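You operate a simulated robot arm through the tools that you are given. There is no shell and no other tool. Be economical: measure what you need, move in short steps, check, and stop when the job is done.

You are at the controls of a simulated robot arm. One attempt, no reset.

TASK
Clear the gold die with the blue peg, then bolt it in the holder.
Fine: peg back in its rack, cradle upright; the gold and blue bolts tight. Set down upright: blue peg.
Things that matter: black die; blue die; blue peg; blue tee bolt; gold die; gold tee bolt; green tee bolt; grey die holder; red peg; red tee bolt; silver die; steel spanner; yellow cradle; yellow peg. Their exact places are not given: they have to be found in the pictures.

Only the result counts: the job must be done as asked and must still hold three seconds after the hand-in. Knocking over, shifting, dropping, spilling or breaking anything else fails it.

THE ROBOT
A 7-joint arm with a two-finger parallel gripper on a trunk, on a base that drives. Base frame: it is fixed to the floor where the robot stands at the start and does not move with it; the origin is under the middle of the robot, x ahead of it, y to its left, z up. Lengths are in mm, angles in degrees, forces in N, time in s.
With the tool pointing down near the work surface it reaches from about 300 to 720 mm from the robot's upright axis, wherever it stands. Its first joint turns from -143.0 to 143.0 degrees. Places, roughly: black die [-4750, 4250, 1000]; blue tee bolt [700, 0, 1000]; gold tee bolt [800, -300, 1000]; green tee bolt [700, -300, 1000]; grey die holder [700, -200, 900]; red tee bolt [800, 0, 1000]; silver die [-4750, 4250, 1000]; yellow cradle [700, -500, 1000]. Payload 3 kg.
Tool frame: the origin (TCP) lies between the finger pads and is the grasp point; the fingertips stand 30 mm ahead of it; z points along the fingers, y is the line along which they close. Largest opening 110 mm; finger width 20, thickness 10; the body of the gripper, 48 by 112 mm, starts 55 mm behind the TCP.
Orientation is told as [roll, pitch, yaw] about the base's x, y, z axes, in that order, counted from this pose: with the fingers straight down and closing along the base's y, the tool's x points along the base's -x, its y along +y and its z along -z.

THE INTERFACE
- The arm moves only by the tool apply_moves. Its argument "rows" is one flat list of numbers, 7 for each row, row after row: the shift along the tool's x, y, z in units of 250 mm (1.0 is 250 mm), then the turn, a rotation vector about the tool's x, y, z in units of 120 degrees (1.0 is 120 degrees), then the finger opening in mm, from 0 to 110. In form: [dx, dy, dz, rx, ry, rz, fingers, dx, dy, dz, rx, ry, rz, fingers, ...]. A call has 1 to 20 rows; each row is the pose to reach, as a shift and turn from the pose commanded when the call began, along the tool's axes at that moment. A call with a number of a shift or a turn outside -1 to 1 is refused whole. Rows are played at 5 a second. More than 50 mm and 8.6 degrees between two rows, or a gripper value outside its range, and nothing of the call is played. A pose out of reach is approached as far as the arm can. The call stops where the force on the tool passes 40 N (or 10 N more than at its start, if that is more) or the arm is blocked; 0.2 s more then pass. Each finger travels about 108 mm/s and halts on what it meets, pressing with about 27 N; the grip force reading is that of the motor and also rises with nothing between the fingers. The clock runs only during rows and for 0.2 s after the last one: add rows that repeat a pose to give the fingers time. The reply holds the time, the measured pose of the TCP, the force on the tool along the base axes, the opening and the grip force, in the units named above and with some noise, with the torque about the TCP (base axes, N m) and any sound that the robot's microphone picked up.
- Cameras (640 x 400 px; columns grow to the right, rows downward): "scene" is now at [160.9, -1.5, 1754.1]; the picture's right is [-0.00, -1.00, -0.00], its down [-0.75, 0.00, -0.66] and it looks along [0.66, -0.00, -0.75] (base axes); focal length 290 px, centre (320, 200). "wrist" rides on the gripper at [72, 17, -103] in the tool frame; the picture's right is [-0.23, 0.97, 0.00], its down [-0.76, -0.18, -0.62] and it looks along [-0.61, -0.14, 0.78] (tool axes); focal length 222 px, centre (320, 200).
- get_image(camera): a new picture of that camera. It takes no simulated time.
- slide_trunk(by): slides the trunk up (or, below 0, down) by that many mm; the arm and the scene camera ride with it, the base frame stays. It gives what a move gives, with no picture.
- roll_base(legs): drives the robot by 1 to 6 legs, each [ahead, left, turn to the left] in mm, mm and degrees, along the robot's own axes; the way and the turn of a leg run together, so that a leg with both is an arc; at most 1500 mm and 180 degrees a leg. The arm and the cameras ride along, it lands a little off, and it stops where it bumps. It gives what a move gives.
- turn_head(pan, tilt): turns the head with the scene camera to pan (to the left, within 86 degrees either way) and tilt (down, from -29 to 69), counted from straight ahead of the robot. It gives what a move gives.
- measure_at(camera, pixels): for up to 12 pixels [column, row] of the newest picture of that camera ("zoom" is the newest enlarged one), the place [x, y, z] in the base frame of the surface seen there, good to about 3 mm. It takes no simulated time.
- close_up(camera, box): a new picture of the part [left, top, right, bottom] of that camera's present view, enlarged. It takes no simulated time.
- finish_job(): hands the job in; it is judged then, once.

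Go step by step. Measure first, check grasps and placings, and put right what went wrong. The budget is 80 turns and 52 pictures, counting those below and the enlarged ones. Unless the task says otherwise, let go and move clear before handing in, and close with one line.

The tools are called by a JSON object that holds its "method" and its "body". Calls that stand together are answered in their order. apply_moves: Moves the arm, as the interface text tells. Its arguments: {"type":"object","properties":{"rows":{"type":"array","items":{"type":"number"}}},"required":["rows"]} The other tools are called the same way: slide_trunk (by) slides the trunk up or down; roll_base (legs) drives the base; turn_head (pan, tilt) turns the head that bears the scene camera; get_image (camera) takes a picture; measure_at (camera, pixels) gives the place of the surface under pixels of a picture; close_up (camera, box) takes an enlarged picture of a part of a camera's view; finish_job () hands the job in.

At the start:

```text
clock: 0.0
position: [696.9, -302.7, 1335.9]
orientation: [0.0, -0.1, 0.0]
force: [0.1, 0.0, -0.7]
ft_torque: [0.0, 0.05, 0.02]
finger_gap: 109.9
gripper_force: 0.1
trunk travel left (down, up): [-877.0, 13.0]
robot x, y, heading: [1.0, -2.6, -0.1]
head pan, tilt: [-0.1, 48.4]
```

scene: 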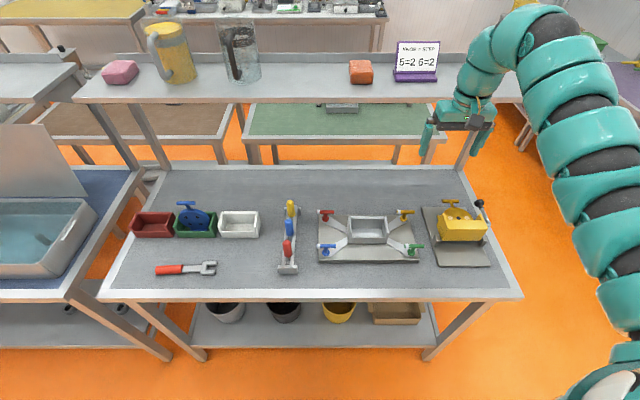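
wrist: 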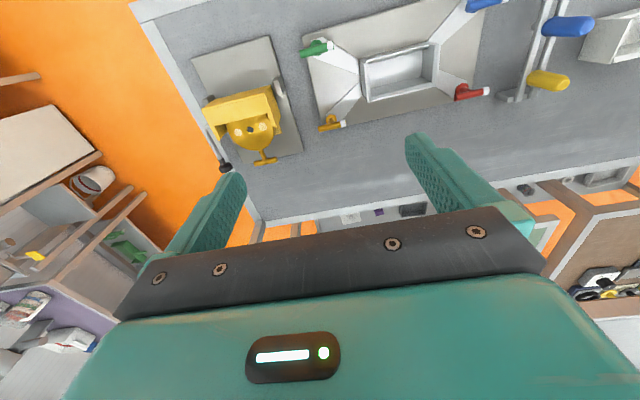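

The table shows the bins, the peg rack near (290,235), the holder near (367,235), and the cradle with the gold die near (460,225). I'll enlarge the main parts and the sign at (417,60).

{"method": "close_up", "body": {"camera": "scene", "box": [380, 30, 450, 90]}}

{"method": "close_up", "body": {"camera": "scene", "box": [400, 180, 520, 280]}}

{"method": "close_up", "body": {"camera": "scene", "box": [260, 180, 440, 290]}}

{"method": "close_up", "body": {"camera": "scene", "box": [120, 180, 280, 290]}}

```text
6.67 times, centred on (415, 60) of scene
```

zoom: 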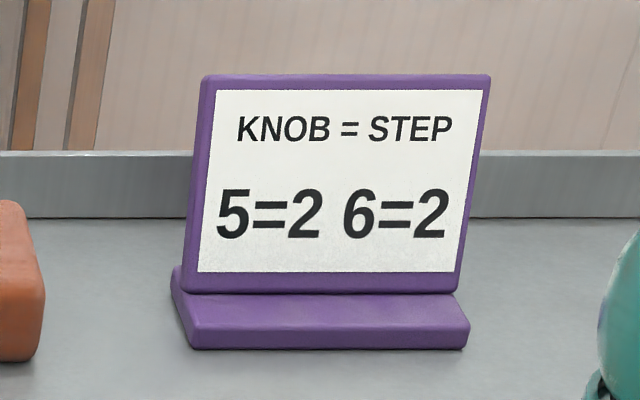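

```text
4.00 times, centred on (460, 230) of scene
```

zoom: 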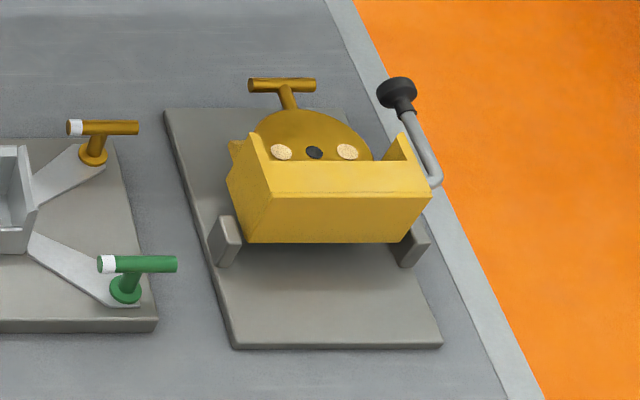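

```text
3.56 times, centred on (350, 235) of scene
```

zoom: 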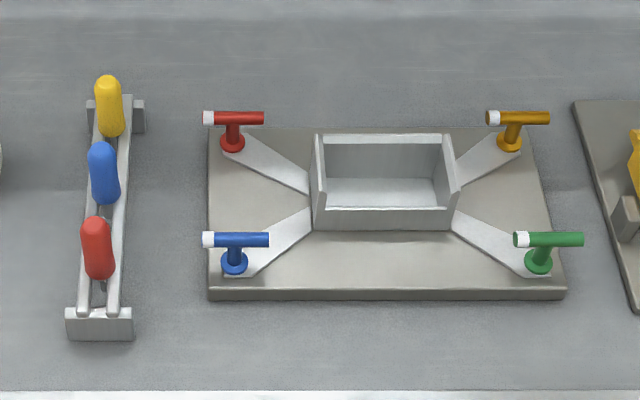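

```text
3.64 times, centred on (200, 235) of scene
```

zoom: 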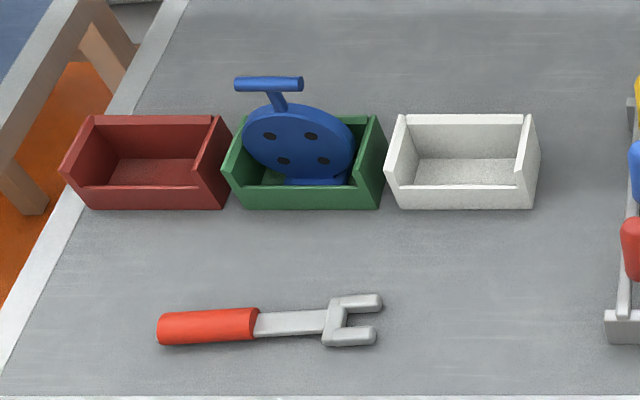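

The sign reads "KNOB = STEP 5=2 6=2". The gold die has two plugged holes and one open one, and the cradle has a black-knobbed lever. I'll measure the key points.

{"method": "close_up", "body": {"camera": "scene", "box": [260, 170, 516, 330]}}

{"method": "measure_at", "body": {"camera": "scene", "pixels": [[100, 300], [520, 295], [456, 238], [458, 213], [449, 201], [479, 203], [487, 219], [459, 262], [426, 210], [489, 262], [300, 280], [350, 285]]}}

{"method": "measure_at", "body": {"camera": "zoom", "pixels": [[75, 78], [72, 128], [68, 182], [160, 82], [168, 191], [365, 82], [390, 192], [270, 130], [238, 98], [312, 98], [468, 77], [492, 77]]}}

```text
2.50 times, centred on (388, 250) of scene
```

zoom: 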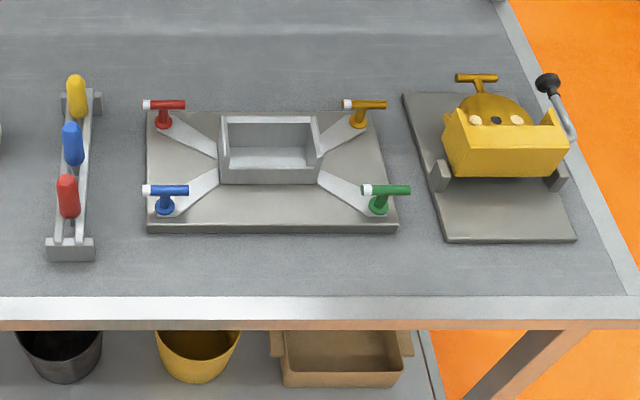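

```text
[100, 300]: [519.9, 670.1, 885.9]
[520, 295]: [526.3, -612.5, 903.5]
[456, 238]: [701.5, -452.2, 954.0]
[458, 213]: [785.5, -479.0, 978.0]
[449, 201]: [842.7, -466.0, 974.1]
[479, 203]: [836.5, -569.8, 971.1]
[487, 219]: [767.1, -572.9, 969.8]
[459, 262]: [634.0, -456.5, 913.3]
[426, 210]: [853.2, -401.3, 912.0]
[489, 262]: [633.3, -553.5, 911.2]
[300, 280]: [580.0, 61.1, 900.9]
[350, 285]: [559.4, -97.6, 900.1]
```

```text
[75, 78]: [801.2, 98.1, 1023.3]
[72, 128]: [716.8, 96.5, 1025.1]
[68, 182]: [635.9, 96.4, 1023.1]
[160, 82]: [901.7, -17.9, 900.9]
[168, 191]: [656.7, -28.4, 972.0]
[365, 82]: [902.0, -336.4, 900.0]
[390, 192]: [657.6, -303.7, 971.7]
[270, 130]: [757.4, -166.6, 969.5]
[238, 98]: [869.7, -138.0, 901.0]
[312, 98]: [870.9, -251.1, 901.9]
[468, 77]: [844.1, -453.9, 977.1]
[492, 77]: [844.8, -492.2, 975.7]
```

Table top is z≈900 with its front edge at x≈525. The cradle is lying with the die face up and its tee pointing to +x. Before driving closer, I'll check where the upper shelf is and look at the floor below.

{"method": "measure_at", "body": {"camera": "scene", "pixels": [[300, 102], [300, 85], [400, 102], [240, 80], [420, 75], [300, 55], [310, 330], [300, 345], [360, 315], [280, 390]]}}

{"method": "turn_head", "body": {"pan": 0, "tilt": 69}}

{"method": "get_image", "body": {"camera": "scene"}}

```text
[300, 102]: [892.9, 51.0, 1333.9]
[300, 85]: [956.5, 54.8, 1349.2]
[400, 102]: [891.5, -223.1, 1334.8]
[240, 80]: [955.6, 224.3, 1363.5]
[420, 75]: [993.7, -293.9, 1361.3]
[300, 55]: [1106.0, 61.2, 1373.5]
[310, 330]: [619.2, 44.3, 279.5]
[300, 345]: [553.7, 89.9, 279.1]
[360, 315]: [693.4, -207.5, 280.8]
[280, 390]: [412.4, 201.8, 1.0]
```

```text
clock: 0.8
position: [698.5, -302.3, 1336.7]
orientation: [0.0, 0.0, 0.0]
force: [0.1, 0.1, -0.2]
ft_torque: [-0.03, 0.0, -0.03]
finger_gap: 109.8
gripper_force: 0.1
trunk travel left (down, up): [-877.0, 13.0]
robot x, y, heading: [2.1, 0.3, -0.1]
head pan, tilt: [0.0, 68.8]
```

```text
44 pictures are left
```

scene: 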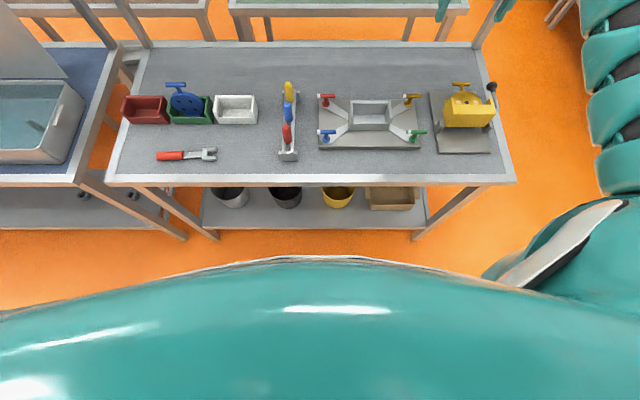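

The shelf's front edge is at x≈892, z≈1335, so the tool has to come back before I drive. I'll measure how far the body's front (row 260) sticks out and retract the tool 250 mm.

{"method": "measure_at", "body": {"camera": "scene", "pixels": [[320, 262], [320, 300], [200, 275], [450, 275], [520, 270], [350, 380], [420, 240], [205, 235]]}}

{"method": "apply_moves", "body": {"rows": [0.2, 0, 0, 0, 0, 0, 110, 0.4, 0, 0, 0, 0, 0, 110, 0.6, 0, 0, 0, 0, 0, 110, 0.8, 0, 0, 0, 0, 0, 110, 1.0, 0, 0, 0, 0, 0, 110]}}

```text
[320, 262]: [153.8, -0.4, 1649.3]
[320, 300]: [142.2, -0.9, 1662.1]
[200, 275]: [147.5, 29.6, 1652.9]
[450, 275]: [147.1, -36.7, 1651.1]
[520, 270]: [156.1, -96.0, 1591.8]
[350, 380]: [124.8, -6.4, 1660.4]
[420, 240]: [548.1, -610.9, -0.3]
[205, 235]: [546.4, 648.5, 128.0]
```

```text
clock: 2.0
position: [641.8, -402.1, 1327.4]
orientation: [0.5, -0.3, 0.1]
force: [-1.1, 0.0, 0.5]
ft_torque: [0.05, -0.03, 0.0]
finger_gap: 109.8
gripper_force: 0.1
out of reach, approached as far as the arm can: row 1, 2, 3, 4, 5
trunk travel left (down, up): [-877.0, 13.0]
robot x, y, heading: [2.6, 1.9, 0.3]
head pan, tilt: [0.0, 68.8]
```

The arm drifted to (642,-402), so retracting is out of reach at this height. I'll lower toward working height first, above the clear gap between holder and cradle, and then retract.

{"method": "apply_moves", "body": {"rows": [0, 0, 0.18, 0, 0, 0, 110, 0, 0, 0.36, 0, 0, 0, 110, 0, 0, 0.54, 0, 0, 0, 110, 0, 0, 0.72, 0, 0, 0, 110, 0, 0, 0.8, 0, 0, 0, 110, 0.15, 0, 0.8, 0, 0, 0, 110]}}

```text
clock: 3.6
position: [672.7, -463.0, 1212.2]
orientation: [-12.4, -4.5, 0.5]
force: [-0.3, 0.9, 0.1]
ft_torque: [-0.07, -0.01, -0.02]
finger_gap: 110.1
gripper_force: 0.0
out of reach, approached as far as the arm can: row 1, 2, 3, 4, 5, 6
trunk travel left (down, up): [-877.0, 13.0]
robot x, y, heading: [2.5, 1.2, -0.1]
head pan, tilt: [0.0, 68.8]
stopped in row 6: the arm was blocked; the commanded pose is now the measured one
```

The arm is now reported blocked at 814 mm from its axis, with a 12° tilt. I need to see its configuration, so I'll pan the head right.

{"method": "turn_head", "body": {"pan": -45, "tilt": 45}}

{"method": "get_image", "body": {"camera": "scene"}}

```text
clock: 4.8
position: [671.0, -465.4, 1211.8]
orientation: [-12.4, -4.6, 0.4]
force: [0.4, 0.0, 0.4]
ft_torque: [0.03, -0.02, 0.0]
finger_gap: 110.3
gripper_force: 0.0
trunk travel left (down, up): [-877.0, 13.0]
robot x, y, heading: [-0.7, -0.4, 0.1]
head pan, tilt: [-45.0, 45.0]
```

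```text
43 pictures are left
```

scene: 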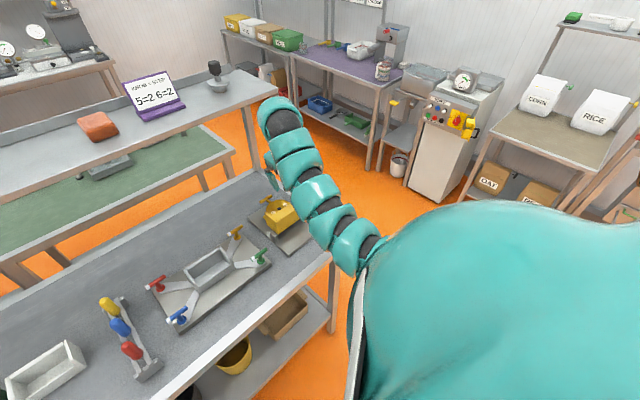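

The arm is stretched out and its wrist end, at (280,110), is near the shelf corner. I'll measure where the links and shelf corner are.

{"method": "measure_at", "body": {"camera": "scene", "pixels": [[277, 92], [275, 108], [295, 145], [315, 190], [335, 225], [355, 265], [280, 185], [270, 160], [400, 230], [358, 330], [272, 205], [500, 230]]}}

{"method": "slide_trunk", "body": {"by": 10}}

{"method": "close_up", "body": {"camera": "scene", "box": [220, 70, 380, 280]}}

```text
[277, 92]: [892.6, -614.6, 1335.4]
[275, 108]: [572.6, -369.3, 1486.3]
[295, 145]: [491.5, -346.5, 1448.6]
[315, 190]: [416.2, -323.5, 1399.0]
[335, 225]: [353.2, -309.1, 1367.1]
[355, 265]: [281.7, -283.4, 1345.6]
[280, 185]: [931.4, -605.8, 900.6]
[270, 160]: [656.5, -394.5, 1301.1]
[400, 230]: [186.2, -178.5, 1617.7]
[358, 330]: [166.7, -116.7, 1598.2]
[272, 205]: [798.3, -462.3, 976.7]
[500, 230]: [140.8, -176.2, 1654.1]
```

```text
clock: 5.3
position: [669.7, -466.3, 1222.5]
orientation: [-12.4, -4.5, 0.4]
force: [0.5, 0.1, 0.5]
ft_torque: [-0.04, 0.01, 0.01]
finger_gap: 110.1
gripper_force: 0.2
trunk travel left (down, up): [-887.0, 3.0]
robot x, y, heading: [0.2, 2.2, -0.0]
head pan, tilt: [-45.0, 45.0]
```

```text
1.90 times, centred on (300, 175) of scene
```

zoom: 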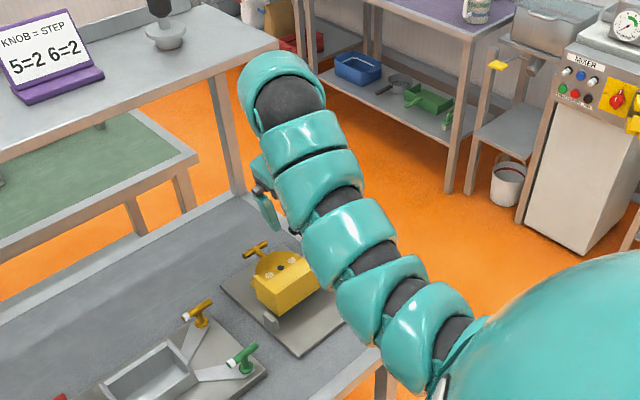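

The links lie at (490,-347,1449) to (573,-369,1486), so the arm is nearly straight out from the shoulder. I'll step back toward the robot and the left, down slightly, while levelling the tool.

{"method": "apply_moves", "body": {"rows": [0.05, 0.1, 0.05, 0.03, 0.01, 0, 110, 0.1, 0.25, 0.1, 0.06, 0.02, 0, 110, 0.15, 0.4, 0.15, 0.1, 0.04, 0, 110]}}

```text
clock: 6.1
position: [637.4, -377.7, 1159.6]
orientation: [-24.6, 0.1, -1.2]
force: [0.7, 0.7, -0.7]
ft_torque: [0.03, 0.06, -0.01]
finger_gap: 110.0
gripper_force: 0.1
out of reach, approached as far as the arm can: row 1
trunk travel left (down, up): [-887.0, 3.0]
robot x, y, heading: [-3.7, 0.4, -0.3]
head pan, tilt: [-45.0, 45.0]
```

Those rows worked, but the roll correction had the wrong sign and the tilt is now -24.6°. I'll level it out while moving back and left.

{"method": "apply_moves", "body": {"rows": [0.15, 0.116, 0.0125, -0.051, 0, 0, 110, 0.3, 0.232, 0.025, -0.102, 0, 0, 110, 0.45, 0.348, 0.0375, -0.153, 0, 0, 110, 0.6, 0.464, 0.05, -0.205, 0, 0, 110]}}

```text
clock: 7.1
position: [492.5, -326.1, 1104.2]
orientation: [-3.5, -0.4, -1.0]
force: [0.4, -0.3, -0.9]
ft_torque: [0.0, -0.02, 0.01]
finger_gap: 109.7
gripper_force: 0.1
out of reach, approached as far as the arm can: row 4
trunk travel left (down, up): [-887.0, 3.0]
robot x, y, heading: [1.6, 4.5, -0.1]
head pan, tilt: [-45.0, 45.0]
```

The arm is folded back at (492,-326,1104) and nearly level. I'll now drive right 220 and ahead 180.

{"method": "roll_base", "body": {"legs": [[0, -220, 0], [180, 0, 0]]}}

{"method": "get_image", "body": {"camera": "wrist"}}

```text
clock: 9.9
position: [672.4, -547.0, 1104.3]
orientation: [-3.6, -0.4, -1.1]
force: [0.4, 0.2, -0.3]
ft_torque: [0.01, 0.01, 0.02]
finger_gap: 110.1
gripper_force: 0.0
trunk travel left (down, up): [-887.0, 3.0]
robot x, y, heading: [180.2, -225.2, 0.1]
head pan, tilt: [-45.0, 45.0]
```

```text
41 pictures are left
```

wrist: 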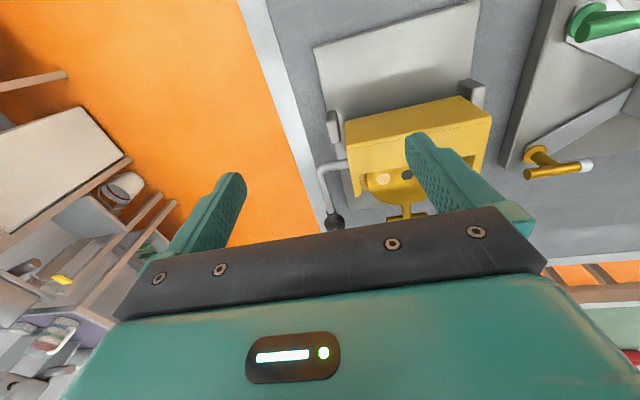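

The base arrived at (180,-225). I'll turn the head back toward the work area for a nearer view.

{"method": "turn_head", "body": {"pan": -12, "tilt": 55}}

{"method": "get_image", "body": {"camera": "scene"}}

{"method": "close_up", "body": {"camera": "scene", "box": [340, 140, 500, 240]}}

```text
clock: 10.9
position: [670.9, -548.3, 1105.7]
orientation: [-3.5, -0.4, -1.1]
force: [1.0, -0.7, -0.3]
ft_torque: [0.05, -0.02, 0.01]
finger_gap: 110.0
gripper_force: 0.1
trunk travel left (down, up): [-887.0, 3.0]
robot x, y, heading: [177.4, -220.6, -0.1]
head pan, tilt: [-12.0, 55.0]
```

```text
40 pictures are left
```

scene: 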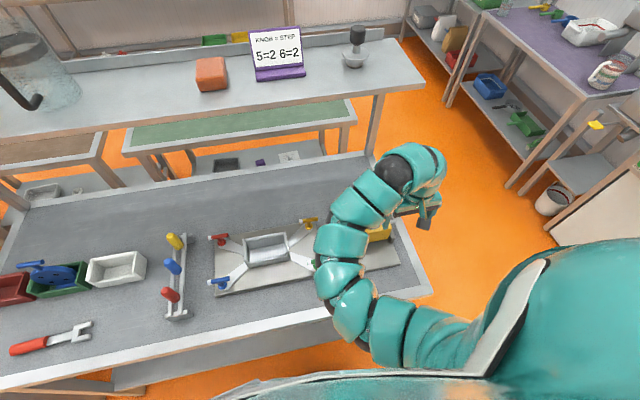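

```text
4.00 times, centred on (420, 190) of scene
```

zoom: 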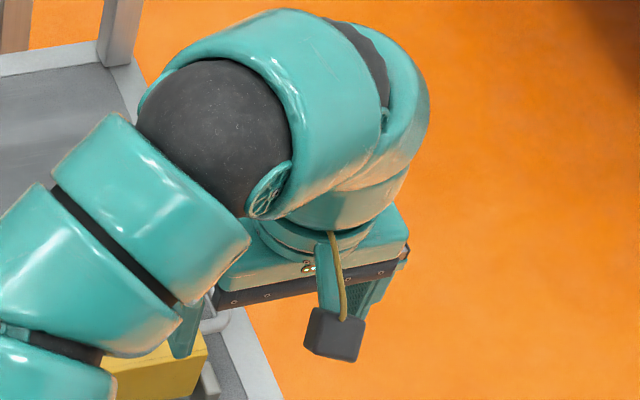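

The arm hides the cradle from the head. I'll move left 125 mm while levelling the tool, then view the cradle from the wrist camera.

{"method": "apply_moves", "body": {"rows": [0.1, 0.15, 0, -0.015, 0, -0.005, 110, 0.2, 0.3, 0, -0.029, 0.003, -0.009, 110, 0.25, 0.45, 0, -0.029, 0.003, -0.009, 110]}}

{"method": "get_image", "body": {"camera": "wrist"}}

```text
clock: 11.7
position: [623.1, -471.2, 1098.4]
orientation: [-0.2, 0.0, 0.0]
force: [-0.3, -0.9, 0.3]
ft_torque: [0.01, -0.02, 0.0]
finger_gap: 110.1
gripper_force: 0.2
out of reach, approached as far as the arm can: row 3
trunk travel left (down, up): [-887.0, 3.0]
robot x, y, heading: [179.0, -221.0, 0.4]
head pan, tilt: [-12.0, 55.0]
```

```text
38 pictures are left
```

wrist: 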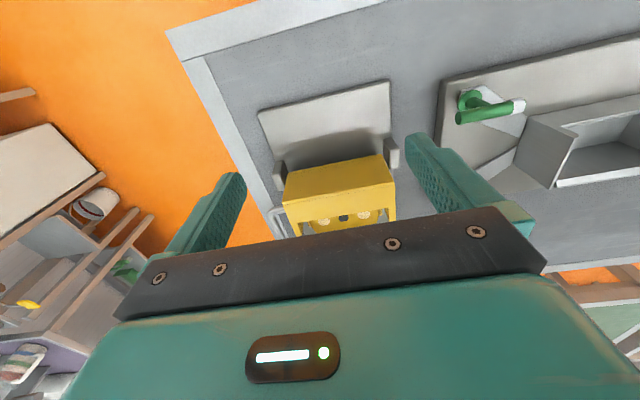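

The die's holes show at (323,222), (345,218) and (363,215), with the middle one open. Next I'll go to the pegs, travelling left at z≈1098.

{"method": "apply_moves", "body": {"rows": [-0.03, 0.19, 0, 0, 0, 0, 110, -0.06, 0.38, 0, 0, 0, 0, 110, -0.09, 0.57, 0, 0, 0, 0, 110, -0.12, 0.76, 0, 0, 0, 0, 110, -0.15, 0.95, 0, 0, 0, 0, 110]}}

{"method": "apply_moves", "body": {"rows": [-0.0, 0.19, 0, 0, 0, 0, 110, -0.0, 0.38, 0, 0, 0, 0, 110, -0.0, 0.57, 0, 0, 0, 0, 110, 0, 0.76, 0, 0, 0, 0, 110]}}

{"method": "get_image", "body": {"camera": "wrist"}}

```text
clock: 12.9
position: [647.2, -296.5, 1088.3]
orientation: [-0.2, -0.5, 0.0]
force: [1.3, 0.7, -0.1]
ft_torque: [0.02, 0.02, 0.0]
finger_gap: 110.2
gripper_force: 0.1
out of reach, approached as far as the arm can: row 3, 4, 5
trunk travel left (down, up): [-887.0, 3.0]
robot x, y, heading: [175.6, -222.1, -0.1]
head pan, tilt: [-12.0, 55.0]
```

```text
clock: 13.9
position: [670.3, -144.8, 1073.2]
orientation: [-0.2, -0.4, 0.1]
force: [0.2, 0.8, -0.5]
ft_torque: [-0.03, 0.04, 0.0]
finger_gap: 109.7
gripper_force: 0.2
out of reach, approached as far as the arm can: row 1, 2, 3, 4
trunk travel left (down, up): [-887.0, 3.0]
robot x, y, heading: [178.9, -223.1, 0.2]
head pan, tilt: [-12.0, 55.0]
```

```text
37 pictures are left
```

wrist: 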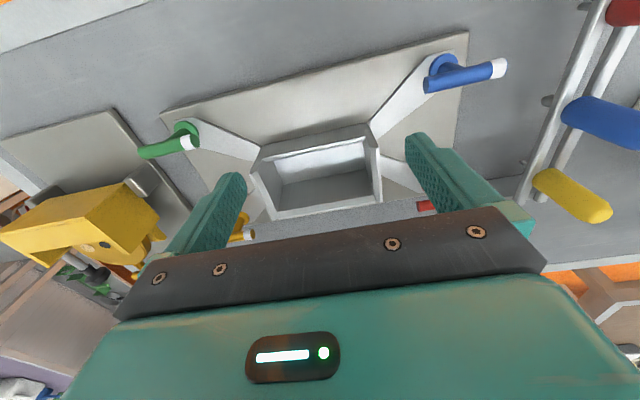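

From here the blue peg shows at (600,120) on the right. I'll take an enlarged head view of the pegs to learn their shape and measure them.

{"method": "close_up", "body": {"camera": "scene", "box": [130, 220, 230, 330]}}

{"method": "measure_at", "body": {"camera": "wrist", "pixels": [[635, 128], [600, 118], [570, 112], [563, 122], [575, 97], [595, 205], [560, 190], [532, 175], [550, 100], [620, 20]]}}

```text
3.64 times, centred on (180, 275) of scene
```

zoom: 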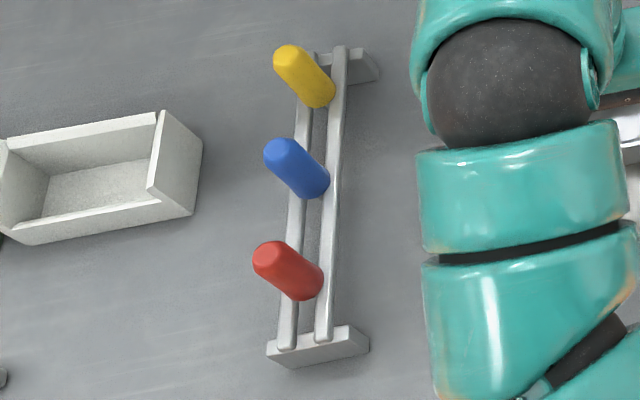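

```text
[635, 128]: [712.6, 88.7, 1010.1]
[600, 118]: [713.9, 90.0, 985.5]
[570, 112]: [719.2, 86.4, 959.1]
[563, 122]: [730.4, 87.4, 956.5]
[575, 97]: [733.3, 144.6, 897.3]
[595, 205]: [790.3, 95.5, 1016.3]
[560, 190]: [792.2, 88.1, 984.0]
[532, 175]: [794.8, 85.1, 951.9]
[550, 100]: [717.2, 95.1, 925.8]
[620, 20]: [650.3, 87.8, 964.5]
```

The blue handle spans z≈955–1025 at about (717,98), with its shaft between the rails. I'll move above it.

{"method": "apply_moves", "body": {"rows": [-0.04, 0.19, 0, 0, 0, 0, 110, -0.08, 0.38, 0, 0, 0, 0, 110, -0.12, 0.57, 0, 0, 0, 0, 110, -0.16, 0.76, 0, 0, 0, 0, 110, -0.188, 0.968, 0, 0, 0, 0, 110, -0.188, 0.968, 0, 0, 0, 0, 110]}}

{"method": "get_image", "body": {"camera": "wrist"}}

```text
refused: row 5 steps farther than a row can; nothing moved
```

```text
35 pictures are left
```

wrist: 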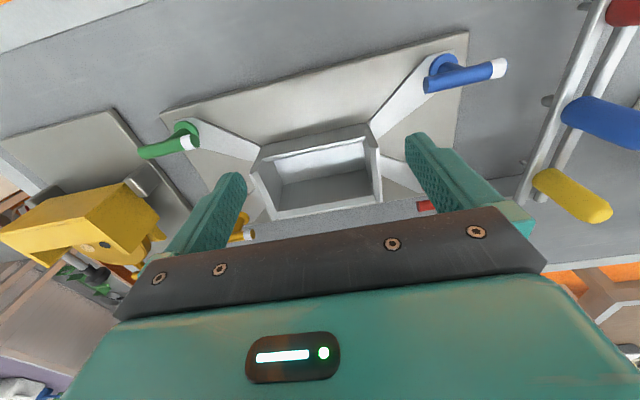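

The last step was over 50 mm, so I'll redo it with even steps.

{"method": "apply_moves", "body": {"rows": [-0.03, 0.16, 0, 0, 0, 0, 110, -0.06, 0.32, 0, 0, 0, 0, 110, -0.09, 0.48, 0, 0, 0, 0, 110, -0.12, 0.64, 0, 0, 0, 0, 110, -0.15, 0.8, 0, 0, 0, 0, 110, -0.188, 0.968, 0, 0, 0, 0, 110, -0.188, 0.968, 0, 0, 0, 0, 110]}}

{"method": "get_image", "body": {"camera": "wrist"}}

```text
clock: 15.5
position: [717.0, 93.4, 1075.5]
orientation: [-0.1, 0.0, 0.0]
force: [-0.4, -0.3, 0.0]
ft_torque: [0.04, -0.02, -0.02]
finger_gap: 110.1
gripper_force: 0.1
trunk travel left (down, up): [-887.0, 3.0]
robot x, y, heading: [178.3, -220.1, 0.3]
head pan, tilt: [-12.0, 55.0]
```

```text
34 pictures are left
```

wrist: 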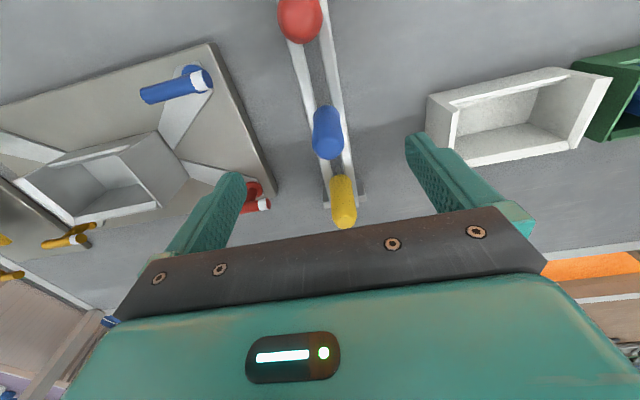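

The blue peg's top is at (329,150), roughly between the fingers. I'll measure it to confirm the axis and rail height.

{"method": "measure_at", "body": {"camera": "wrist", "pixels": [[328, 148], [316, 145], [342, 145], [327, 112], [303, 120], [336, 85], [345, 215], [300, 30], [283, 22], [320, 22]]}}

```text
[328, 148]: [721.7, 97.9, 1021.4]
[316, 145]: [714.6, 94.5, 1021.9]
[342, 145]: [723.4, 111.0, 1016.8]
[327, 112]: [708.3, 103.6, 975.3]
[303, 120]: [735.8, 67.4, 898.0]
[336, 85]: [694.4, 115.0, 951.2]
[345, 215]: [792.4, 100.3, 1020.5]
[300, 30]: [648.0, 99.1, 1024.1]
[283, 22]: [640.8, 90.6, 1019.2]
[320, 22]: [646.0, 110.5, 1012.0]
```

The peg axis is about (719,101). I'll shift +7 mm in y and +2 in x, descend to z≈995, and close on the handle.

{"method": "apply_moves", "body": {"rows": [-0.008, 0.03, 0, 0, 0, 0, 110, -0.008, 0.03, 0.12, 0, 0, 0, 110, -0.008, 0.03, 0.24, 0, 0, 0, 110, -0.008, 0.03, 0.32, 0, 0, 0, 110, -0.008, 0.03, 0.32, 0, 0, 0, 60, -0.008, 0.03, 0.32, 0, 0, 0, 20, -0.008, 0.03, 0.32, 0, 0, 0, 10, -0.008, 0.03, 0.32, 0, 0, 0, 10]}}

{"method": "get_image", "body": {"camera": "wrist"}}

```text
clock: 17.3
position: [718.1, 101.3, 992.9]
orientation: [0.0, 0.0, 0.2]
force: [-0.6, -3.5, -0.4]
ft_torque: [-0.04, 0.0, 0.0]
finger_gap: 25.7
gripper_force: 27.3
trunk travel left (down, up): [-887.0, 3.0]
robot x, y, heading: [176.0, -222.4, 0.0]
head pan, tilt: [-12.0, 55.0]
```

```text
33 pictures are left
```

wrist: 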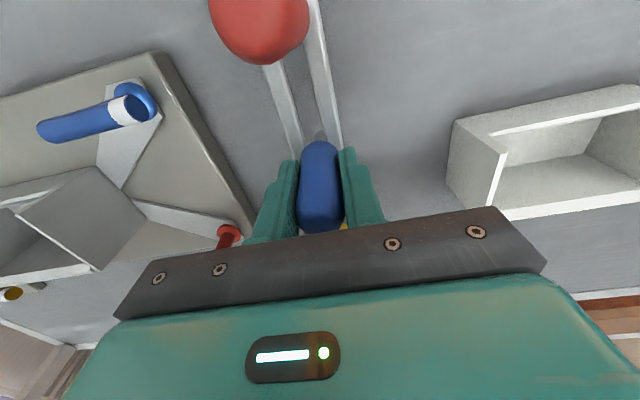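

The peg is gripped with a 25.7 mm gap at TCP z 993. I'll lift 90 mm straight up and check the shaft length.

{"method": "apply_moves", "body": {"rows": [0, 0, -0.1, 0, 0, 0, 10, 0, 0, -0.2, 0, 0, 0, 10, 0, 0, -0.3, 0, 0, 0, 10, 0, 0, -0.38, 0, 0, 0, 10, 0, 0, -0.38, 0, 0, 0, 10]}}

{"method": "close_up", "body": {"camera": "scene", "box": [120, 160, 280, 320]}}

```text
clock: 18.5
position: [720.2, 102.6, 1087.9]
orientation: [0.0, 0.0, 0.1]
force: [-0.8, -0.7, -1.0]
ft_torque: [0.02, -0.02, 0.02]
finger_gap: 25.9
gripper_force: 26.8
trunk travel left (down, up): [-887.0, 3.0]
robot x, y, heading: [180.0, -224.4, 0.0]
head pan, tilt: [-12.0, 55.0]
```

```text
2.50 times, centred on (200, 240) of scene
```

zoom: 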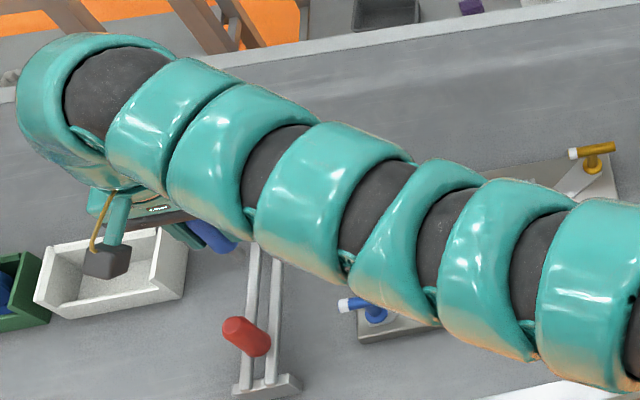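

With the arm out of the way, the cradle should be visible to the head, so I'll enlarge it and measure the holes.

{"method": "close_up", "body": {"camera": "scene", "box": [310, 180, 440, 280]}}

```text
4.00 times, centred on (375, 230) of scene
```

zoom: 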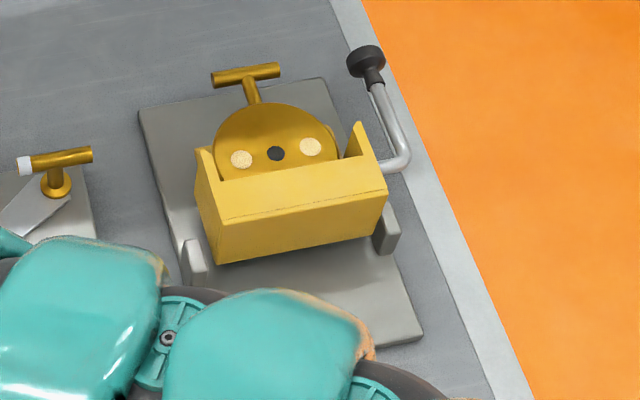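

{"method": "measure_at", "body": {"camera": "zoom", "pixels": [[241, 159], [311, 147], [276, 154], [262, 130], [245, 77], [215, 77], [276, 70], [300, 195], [205, 165], [360, 140], [365, 55], [395, 165]]}}

{"method": "measure_at", "body": {"camera": "zoom", "pixels": [[220, 115], [320, 125], [280, 108], [220, 215], [385, 185], [225, 178], [370, 160], [365, 65], [380, 100], [190, 265], [385, 230], [300, 240]]}}

```text
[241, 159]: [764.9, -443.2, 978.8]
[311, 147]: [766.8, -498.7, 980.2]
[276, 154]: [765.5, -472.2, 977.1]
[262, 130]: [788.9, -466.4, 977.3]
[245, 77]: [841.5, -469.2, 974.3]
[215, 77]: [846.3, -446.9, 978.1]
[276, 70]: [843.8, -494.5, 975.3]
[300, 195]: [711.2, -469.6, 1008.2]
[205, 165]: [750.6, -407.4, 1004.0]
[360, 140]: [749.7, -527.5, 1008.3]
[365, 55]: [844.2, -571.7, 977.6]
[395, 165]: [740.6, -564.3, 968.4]
```

```text
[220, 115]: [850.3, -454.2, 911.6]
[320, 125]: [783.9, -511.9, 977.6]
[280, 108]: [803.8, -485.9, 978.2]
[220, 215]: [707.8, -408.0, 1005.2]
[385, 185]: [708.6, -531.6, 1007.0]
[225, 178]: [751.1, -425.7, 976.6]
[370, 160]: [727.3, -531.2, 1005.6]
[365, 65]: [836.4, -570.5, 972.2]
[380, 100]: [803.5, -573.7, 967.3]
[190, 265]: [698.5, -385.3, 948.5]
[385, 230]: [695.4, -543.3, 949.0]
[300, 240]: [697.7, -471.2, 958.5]
```

The die face is level at z≈978, with plugs at (765,-443) and (767,-499) and an open hole at (766,-472). The cradle's walls rise to z≈1007, so I'll go higher and carry the peg across.

{"method": "apply_moves", "body": {"rows": [0, 0, -0.136, 0, 0, 0, 10, -0.03, -0.16, -0.136, 0, 0, 0, 10, -0.06, -0.32, -0.136, 0, 0, 0, 10, -0.09, -0.48, -0.136, 0, 0, 0, 10, -0.12, -0.64, -0.136, 0, 0, 0, 10, -0.14, -0.8, -0.136, 0, 0, 0, 10, -0.16, -0.968, -0.136, 0, 0, 0, 10]}}

{"method": "apply_moves", "body": {"rows": [0, -0.16, 0, 0, 0, 0, 10, 0, -0.32, 0, 0, 0, 0, 10, -0.01, -0.48, 0, 0, 0, 0, 10, -0.02, -0.64, 0, 0, 0, 0, 10, -0.02, -0.8, 0, 0, 0, 0, 10, -0.02, -0.96, 0, 0, 0, 0, 10]}}

{"method": "get_image", "body": {"camera": "wrist"}}

```text
clock: 20.1
position: [771.1, -138.3, 1088.9]
orientation: [0.0, -0.2, 0.0]
force: [0.7, -0.8, 0.2]
ft_torque: [-0.02, 0.0, 0.0]
finger_gap: 25.8
gripper_force: 26.6
out of reach, approached as far as the arm can: row 5, 6, 7
trunk travel left (down, up): [-887.0, 3.0]
robot x, y, heading: [179.5, -222.8, -0.2]
head pan, tilt: [-12.0, 55.0]
```

```text
clock: 21.5
position: [773.3, -374.0, 1074.8]
orientation: [-0.2, -0.3, 0.1]
force: [-0.9, -0.9, -0.4]
ft_torque: [0.01, 0.03, 0.02]
finger_gap: 26.0
gripper_force: 26.9
out of reach, approached as far as the arm can: row 1, 2, 3, 4, 5, 6
trunk travel left (down, up): [-887.0, 3.0]
robot x, y, heading: [178.4, -222.0, 0.2]
head pan, tilt: [-12.0, 55.0]
```

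```text
30 pictures are left
```

wrist: 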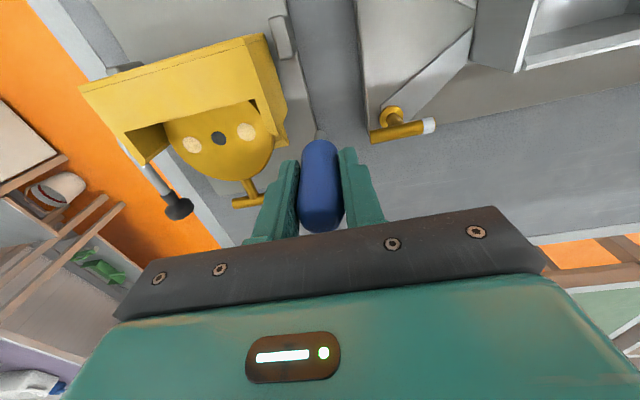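

The arm can't hold z=1122 at this radius and ended at 1075. More radius allows more height, so I'll back the base off 45 mm and then raise and extend.

{"method": "roll_base", "body": {"legs": [[-45, 0, 0]]}}

{"method": "apply_moves", "body": {"rows": [-0.1, 0, -0.04, 0, 0, 0, 10, -0.18, 0, -0.12, 0, 0, 0, 10, -0.18, 0, -0.16, 0, 0, 0, 10, -0.18, 0, -0.16, 0, 0, 0, 10]}}

```text
clock: 22.4
position: [727.4, -372.9, 1075.6]
orientation: [-0.2, -0.5, 0.1]
force: [-0.9, -0.5, 0.6]
ft_torque: [0.01, -0.03, 0.01]
finger_gap: 26.0
gripper_force: 27.3
trunk travel left (down, up): [-887.0, 3.0]
robot x, y, heading: [132.9, -221.9, -0.1]
head pan, tilt: [-12.0, 55.0]
```

```text
clock: 23.4
position: [780.9, -371.7, 1085.7]
orientation: [-0.2, -0.5, 0.1]
force: [-0.2, 0.1, -0.2]
ft_torque: [0.03, -0.02, -0.02]
finger_gap: 25.9
gripper_force: 27.1
out of reach, approached as far as the arm can: row 1, 2, 3, 4
trunk travel left (down, up): [-887.0, 3.0]
robot x, y, heading: [133.6, -226.6, -0.1]
head pan, tilt: [-12.0, 55.0]
```

I'm at z 1086, so the tip is at 992 or higher. I'll move over in y at x≈781 (beyond the wall ends) to the first plug's line and look.

{"method": "apply_moves", "body": {"rows": [0, -0.14, 0, 0, 0, 0, 10, 0, -0.284, 0, 0, 0, 0, 10, 0, -0.284, 0, 0, 0, 0, 10]}}

{"method": "get_image", "body": {"camera": "wrist"}}

{"method": "get_image", "body": {"camera": "scene"}}

```text
clock: 24.2
position: [781.5, -443.1, 1084.4]
orientation: [-0.2, -0.3, 0.3]
force: [0.4, -0.2, -0.3]
ft_torque: [0.02, 0.02, 0.04]
finger_gap: 26.0
gripper_force: 26.8
trunk travel left (down, up): [-887.0, 3.0]
robot x, y, heading: [133.6, -223.5, -0.0]
head pan, tilt: [-12.0, 55.0]
```

```text
29 pictures are left
```

wrist: 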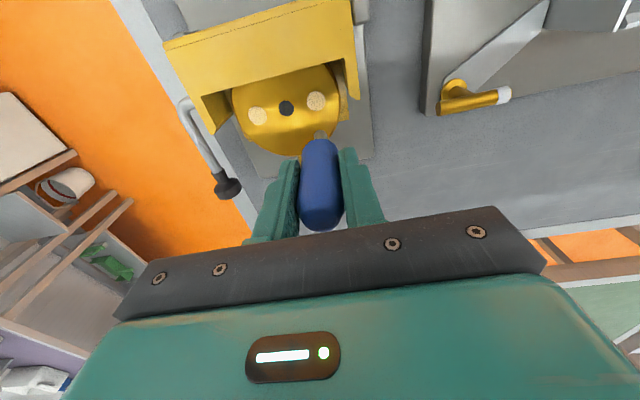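

```text
28 pictures are left
```

scene: 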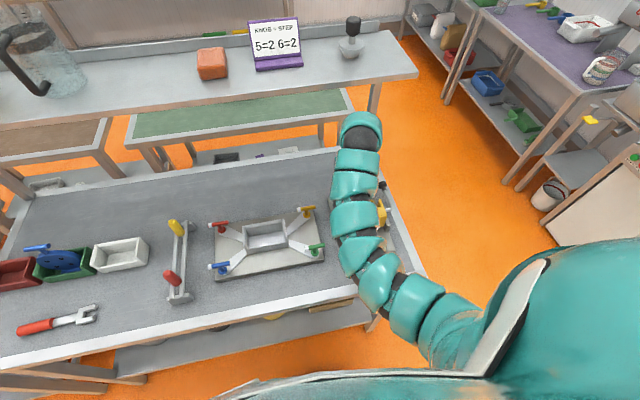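

The tip shows at about (319,135) just below the right plug (316,100). I'll zoom in and measure the hole centres and the tip.

{"method": "close_up", "body": {"camera": "wrist", "box": [230, 60, 390, 160]}}

{"method": "measure_at", "body": {"camera": "wrist", "pixels": [[316, 100], [257, 116], [287, 108], [317, 135], [320, 137], [320, 145], [310, 130], [330, 85]]}}

```text
4.00 times, centred on (310, 110) of wrist
```

zoom: 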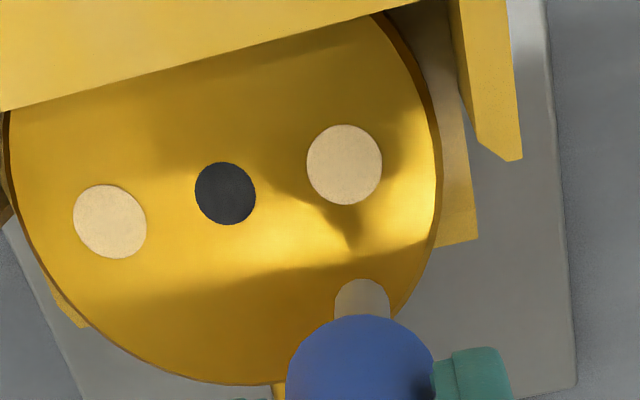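

```text
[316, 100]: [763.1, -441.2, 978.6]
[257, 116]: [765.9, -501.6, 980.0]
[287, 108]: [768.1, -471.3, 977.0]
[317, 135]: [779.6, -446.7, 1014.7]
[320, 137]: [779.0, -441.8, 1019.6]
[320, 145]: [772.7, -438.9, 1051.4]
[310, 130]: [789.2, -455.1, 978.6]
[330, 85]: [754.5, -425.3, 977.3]
```

The plugs centre at about (765,-442) and (767,-500), and the peg shaft is narrower than both. I'll move the peg over the first plug and lower gently to find contact.

{"method": "apply_moves", "body": {"rows": [0.04, 0, 0, 0, 0, 0, 10, 0.072, 0, 0, 0, 0, 0, 10, 0.072, 0, 0.04, 0, 0, 0, 10, 0.072, 0, 0.08, 0, 0, 0, 10, 0.072, 0, 0.08, 0, 0, 0, 10]}}

{"method": "close_up", "body": {"camera": "wrist", "box": [230, 60, 390, 160]}}

```text
clock: 25.4
position: [765.3, -445.0, 1065.4]
orientation: [-0.2, -0.4, 0.1]
force: [-1.0, -0.3, -0.5]
ft_torque: [-0.02, -0.04, 0.02]
finger_gap: 25.6
gripper_force: 26.8
trunk travel left (down, up): [-887.0, 3.0]
robot x, y, heading: [129.8, -221.3, -0.1]
head pan, tilt: [-12.0, 55.0]
```

```text
4.00 times, centred on (310, 110) of wrist
```

zoom: 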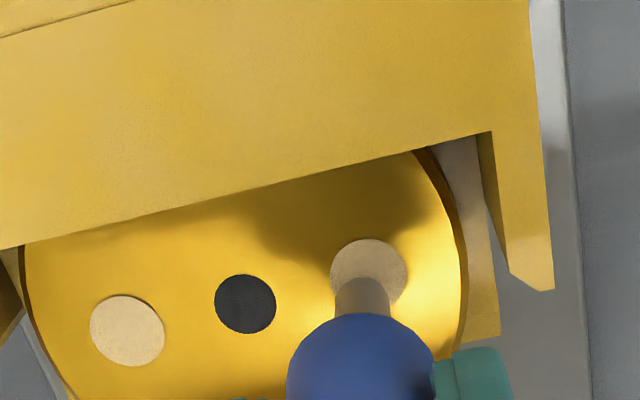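

The tip at zoom (362,283) sits over the plug centre at (369,275), about 2 mm off in y. I'll nudge +1.5 mm in y and lower, watching the force.

{"method": "apply_moves", "body": {"rows": [-0.002, 0.006, 0.02, 0, 0, 0, 10, -0.002, 0.006, 0.04, 0, 0, 0, 10, -0.002, 0.006, 0.06, 0, 0, 0, 10, -0.002, 0.006, 0.08, 0, 0, 0, 10, -0.002, 0.006, 0.08, 0, 0, 0, 10]}}

{"method": "close_up", "body": {"camera": "wrist", "box": [230, 60, 390, 160]}}

```text
clock: 26.6
position: [762.4, -441.2, 1045.0]
orientation: [-0.3, -0.4, 0.1]
force: [-1.0, -2.4, 16.6]
ft_torque: [0.21, 0.03, -0.04]
finger_gap: 25.9
gripper_force: 26.7
trunk travel left (down, up): [-887.0, 3.0]
robot x, y, heading: [130.8, -223.0, 0.0]
head pan, tilt: [-12.0, 55.0]
```

```text
4.00 times, centred on (310, 110) of wrist
```

zoom: 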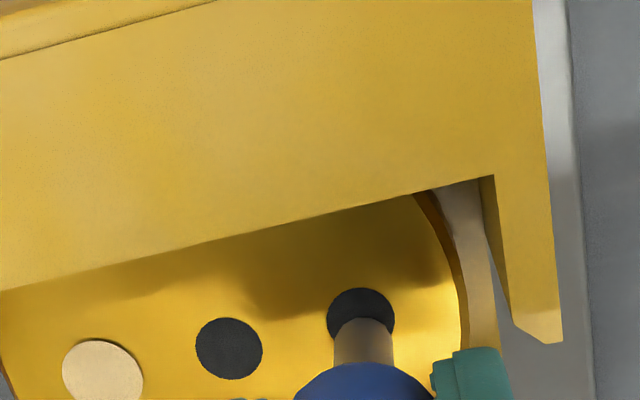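

The plug went in (the hole is now dark) with 17 N resistance. I'll keep pushing to z≈1021, just before the handle meets the face.

{"method": "apply_moves", "body": {"rows": [0, 0, 0.02, 0, 0, 0, 10, 0, 0, 0.04, 0, 0, 0, 10, 0, 0, 0.06, 0, 0, 0, 10, 0, 0, 0.08, 0, 0, 0, 10, 0, 0, 0.096, 0, 0, 0, 10, 0, 0, 0.096, 0, 0, 0, 10]}}

{"method": "close_up", "body": {"camera": "wrist", "box": [230, 60, 390, 160]}}

```text
clock: 27.6
position: [764.6, -441.2, 1032.1]
orientation: [-0.2, -1.0, 0.2]
force: [-8.8, 4.1, 29.4]
ft_torque: [0.05, 0.32, -0.01]
finger_gap: 25.9
gripper_force: 27.0
trunk travel left (down, up): [-887.0, 3.0]
robot x, y, heading: [134.8, -219.5, 0.0]
head pan, tilt: [-12.0, 55.0]
stopped in row 4: the force on the tool passed its limit at 46 N (the readings are from after the stop); the commanded pose is now the measured one
```

```text
4.00 times, centred on (310, 110) of wrist
```

zoom: 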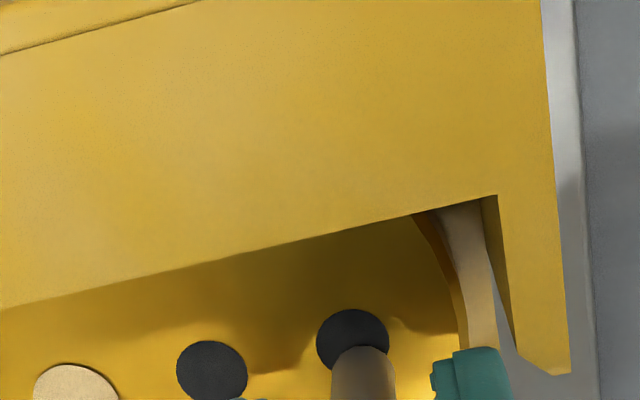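

It stopped at 46 N at z 1032 with a side force of Fx -9, Fy +4, so the shaft is rubbing the hole edge. I'll shift about 1.5 mm to relieve that and push more slowly.

{"method": "apply_moves", "body": {"rows": [0.004, 0.002, 0, 0, 0, 0, 10, 0.008, 0.004, 0, 0, 0.008, 0, 10, 0.008, 0.004, 0.008, 0, 0.008, 0, 10, 0.008, 0.004, 0.016, 0, 0.008, 0, 10, 0.008, 0.004, 0.024, 0, 0.008, 0, 10]}}

```text
clock: 28.3
position: [765.1, -440.1, 1031.1]
orientation: [-0.3, -0.6, 0.2]
force: [-2.7, 1.2, 18.2]
ft_torque: [0.18, 0.1, -0.02]
finger_gap: 25.6
gripper_force: 27.3
trunk travel left (down, up): [-887.0, 3.0]
robot x, y, heading: [129.7, -224.9, 0.1]
head pan, tilt: [-12.0, 55.0]
stopped in row 3: the force on the tool passed its limit at 44 N (the readings are from after the stop); the commanded pose is now the measured one
```

There's a hard stop at z≈1031. I'll check whether the fingers touch the cradle wall.

{"method": "get_image", "body": {"camera": "wrist"}}

```text
23 pictures are left
```

wrist: 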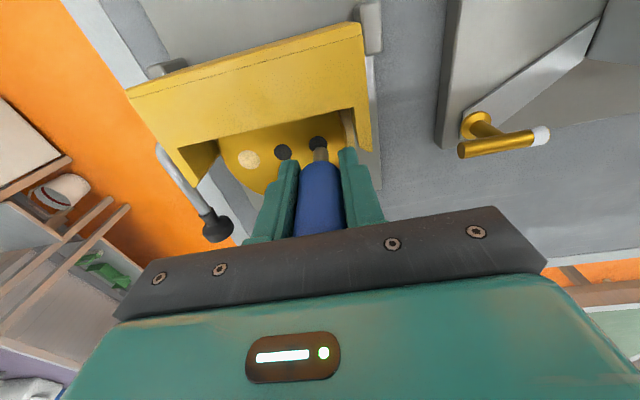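

The right finger (350,150) runs right beside the wall end near (362,150). I'll measure both.

{"method": "measure_at", "body": {"camera": "wrist", "pixels": [[362, 100], [366, 145], [358, 148], [352, 120], [345, 150], [354, 165], [338, 125], [318, 142], [187, 147], [213, 143], [316, 156], [360, 35]]}}

```text
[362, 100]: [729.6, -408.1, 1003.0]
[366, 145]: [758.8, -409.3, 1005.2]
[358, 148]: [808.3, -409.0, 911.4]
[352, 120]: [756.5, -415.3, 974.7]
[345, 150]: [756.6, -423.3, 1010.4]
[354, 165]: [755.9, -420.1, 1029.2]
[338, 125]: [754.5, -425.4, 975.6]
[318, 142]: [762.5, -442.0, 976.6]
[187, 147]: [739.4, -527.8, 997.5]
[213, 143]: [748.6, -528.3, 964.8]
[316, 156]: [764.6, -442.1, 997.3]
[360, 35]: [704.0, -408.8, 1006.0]
```

The walls clear the fingers by about 4 mm. However the shaft front is at x 764.6, so its axis is near x≈770 while the hole centre is at ≈765, so the peg sits too far +x. I'll ease up, shift -4.5 mm in x, and push again.

{"method": "apply_moves", "body": {"rows": [0, 0, -0.016, 0, 0, 0, 10, 0.009, 0, -0.016, 0, 0, 0, 10, 0.018, 0, -0.016, 0, 0, 0, 10, 0.018, 0, -0.016, 0, 0, 0, 10]}}

{"method": "apply_moves", "body": {"rows": [0, 0, 0.012, 0, 0, 0, 10, 0, 0, 0.024, 0, 0, 0, 10, 0, 0, 0.032, 0, 0, 0, 10, 0, 0, 0.04, 0, 0, 0, 10, 0, 0, 0.048, 0, 0, 0, 10, 0, 0, 0.056, 0, 0, 0, 10]}}

```text
clock: 29.3
position: [762.2, -441.4, 1032.5]
orientation: [-0.1, -0.1, 0.2]
force: [-0.1, 0.0, 0.0]
ft_torque: [-0.01, -0.01, -0.01]
finger_gap: 26.0
gripper_force: 27.1
trunk travel left (down, up): [-887.0, 3.0]
robot x, y, heading: [135.7, -221.6, 0.2]
head pan, tilt: [-12.0, 55.0]
```

```text
clock: 30.1
position: [761.4, -441.7, 1030.8]
orientation: [-0.3, -0.9, 0.0]
force: [-8.4, 2.7, 28.8]
ft_torque: [0.19, 0.34, 0.01]
finger_gap: 25.6
gripper_force: 27.1
trunk travel left (down, up): [-887.0, 3.0]
robot x, y, heading: [135.3, -217.2, 0.3]
head pan, tilt: [-12.0, 55.0]
stopped in row 3: the force on the tool passed its limit at 44 N (the readings are from after the stop); the commanded pose is now the measured one
```

With no load at z 1032.5, there's a hard stop 2 mm lower, and the torque puts the contact about 11 mm to +x at tip depth. I'll withdraw and look into the hole.

{"method": "apply_moves", "body": {"rows": [0, 0, -0.05, 0, 0, 0, 10, 0, 0, -0.1, 0, 0, 0, 10, 0, 0, -0.15, 0, 0, 0, 10, -0.05, 0, -0.19, 0, 0, 0, 10, -0.11, 0, -0.2, 0, 0, 0, 10, -0.11, 0, -0.2, 0, 0, 0, 10]}}

{"method": "close_up", "body": {"camera": "wrist", "box": [240, 60, 360, 140]}}

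```text
clock: 31.4
position: [790.7, -441.9, 1078.2]
orientation: [-0.3, -0.6, 0.2]
force: [0.1, -0.2, 0.0]
ft_torque: [0.03, 0.01, -0.01]
finger_gap: 25.9
gripper_force: 26.6
trunk travel left (down, up): [-887.0, 3.0]
robot x, y, heading: [132.1, -227.0, 0.0]
head pan, tilt: [-12.0, 55.0]
```

```text
5.00 times, centred on (300, 100) of wrist
```

zoom: 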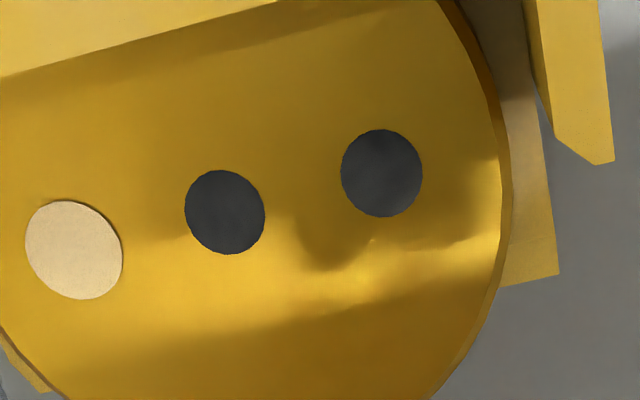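

The first hole now looks just like the open middle one, so it's clear, and the hard stop was the bottom. I'll do the second plug at (767,-500) the same way, stopping near z≈1035.

{"method": "apply_moves", "body": {"rows": [0, -0.12, 0, 0, 0, 0, 10, 0, -0.232, 0, 0, 0, 0, 10, 0.06, -0.232, 0, 0, 0, 0, 10, 0.108, -0.232, 0, 0, 0, 0, 10, 0.108, -0.232, 0.05, 0, 0, 0, 10, 0.108, -0.232, 0.05, 0, 0, 0, 10]}}

{"method": "close_up", "body": {"camera": "wrist", "box": [240, 70, 400, 170]}}

```text
clock: 32.9
position: [764.8, -498.2, 1066.1]
orientation: [-0.2, -0.5, 0.1]
force: [-0.2, -0.1, 0.2]
ft_torque: [0.0, -0.01, 0.02]
finger_gap: 26.0
gripper_force: 26.9
trunk travel left (down, up): [-887.0, 3.0]
robot x, y, heading: [130.8, -225.1, 0.3]
head pan, tilt: [-12.0, 55.0]
```

```text
4.00 times, centred on (320, 120) of wrist
```

zoom: 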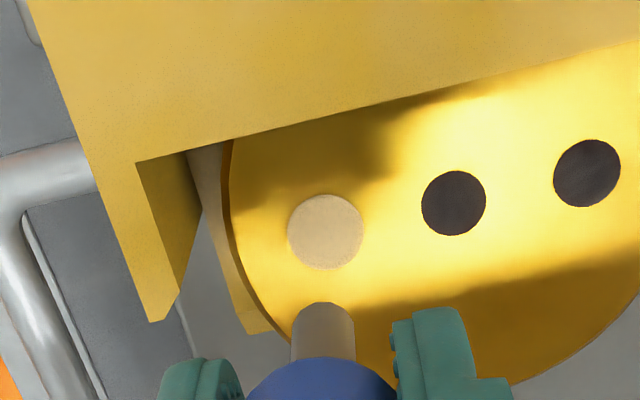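

The tip now sits at (321,146) in the wrist view instead of (320,131), so the peg slid up in the grip during the hard push. I'll measure the shaft and plug again.

{"method": "measure_at", "body": {"camera": "zoom", "pixels": [[323, 310], [323, 330], [323, 350], [323, 370], [323, 385], [325, 232], [300, 335], [345, 335]]}}

{"method": "get_image", "body": {"camera": "wrist"}}

```text
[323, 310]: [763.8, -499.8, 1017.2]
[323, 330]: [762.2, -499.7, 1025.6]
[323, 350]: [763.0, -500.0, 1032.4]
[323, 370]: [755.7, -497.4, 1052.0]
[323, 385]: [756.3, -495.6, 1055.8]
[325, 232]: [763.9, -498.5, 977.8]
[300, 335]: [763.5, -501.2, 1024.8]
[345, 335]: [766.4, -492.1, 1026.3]
```

```text
20 pictures are left
```

wrist: 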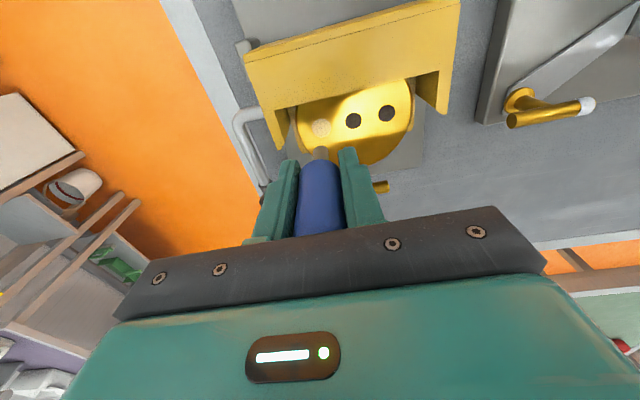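

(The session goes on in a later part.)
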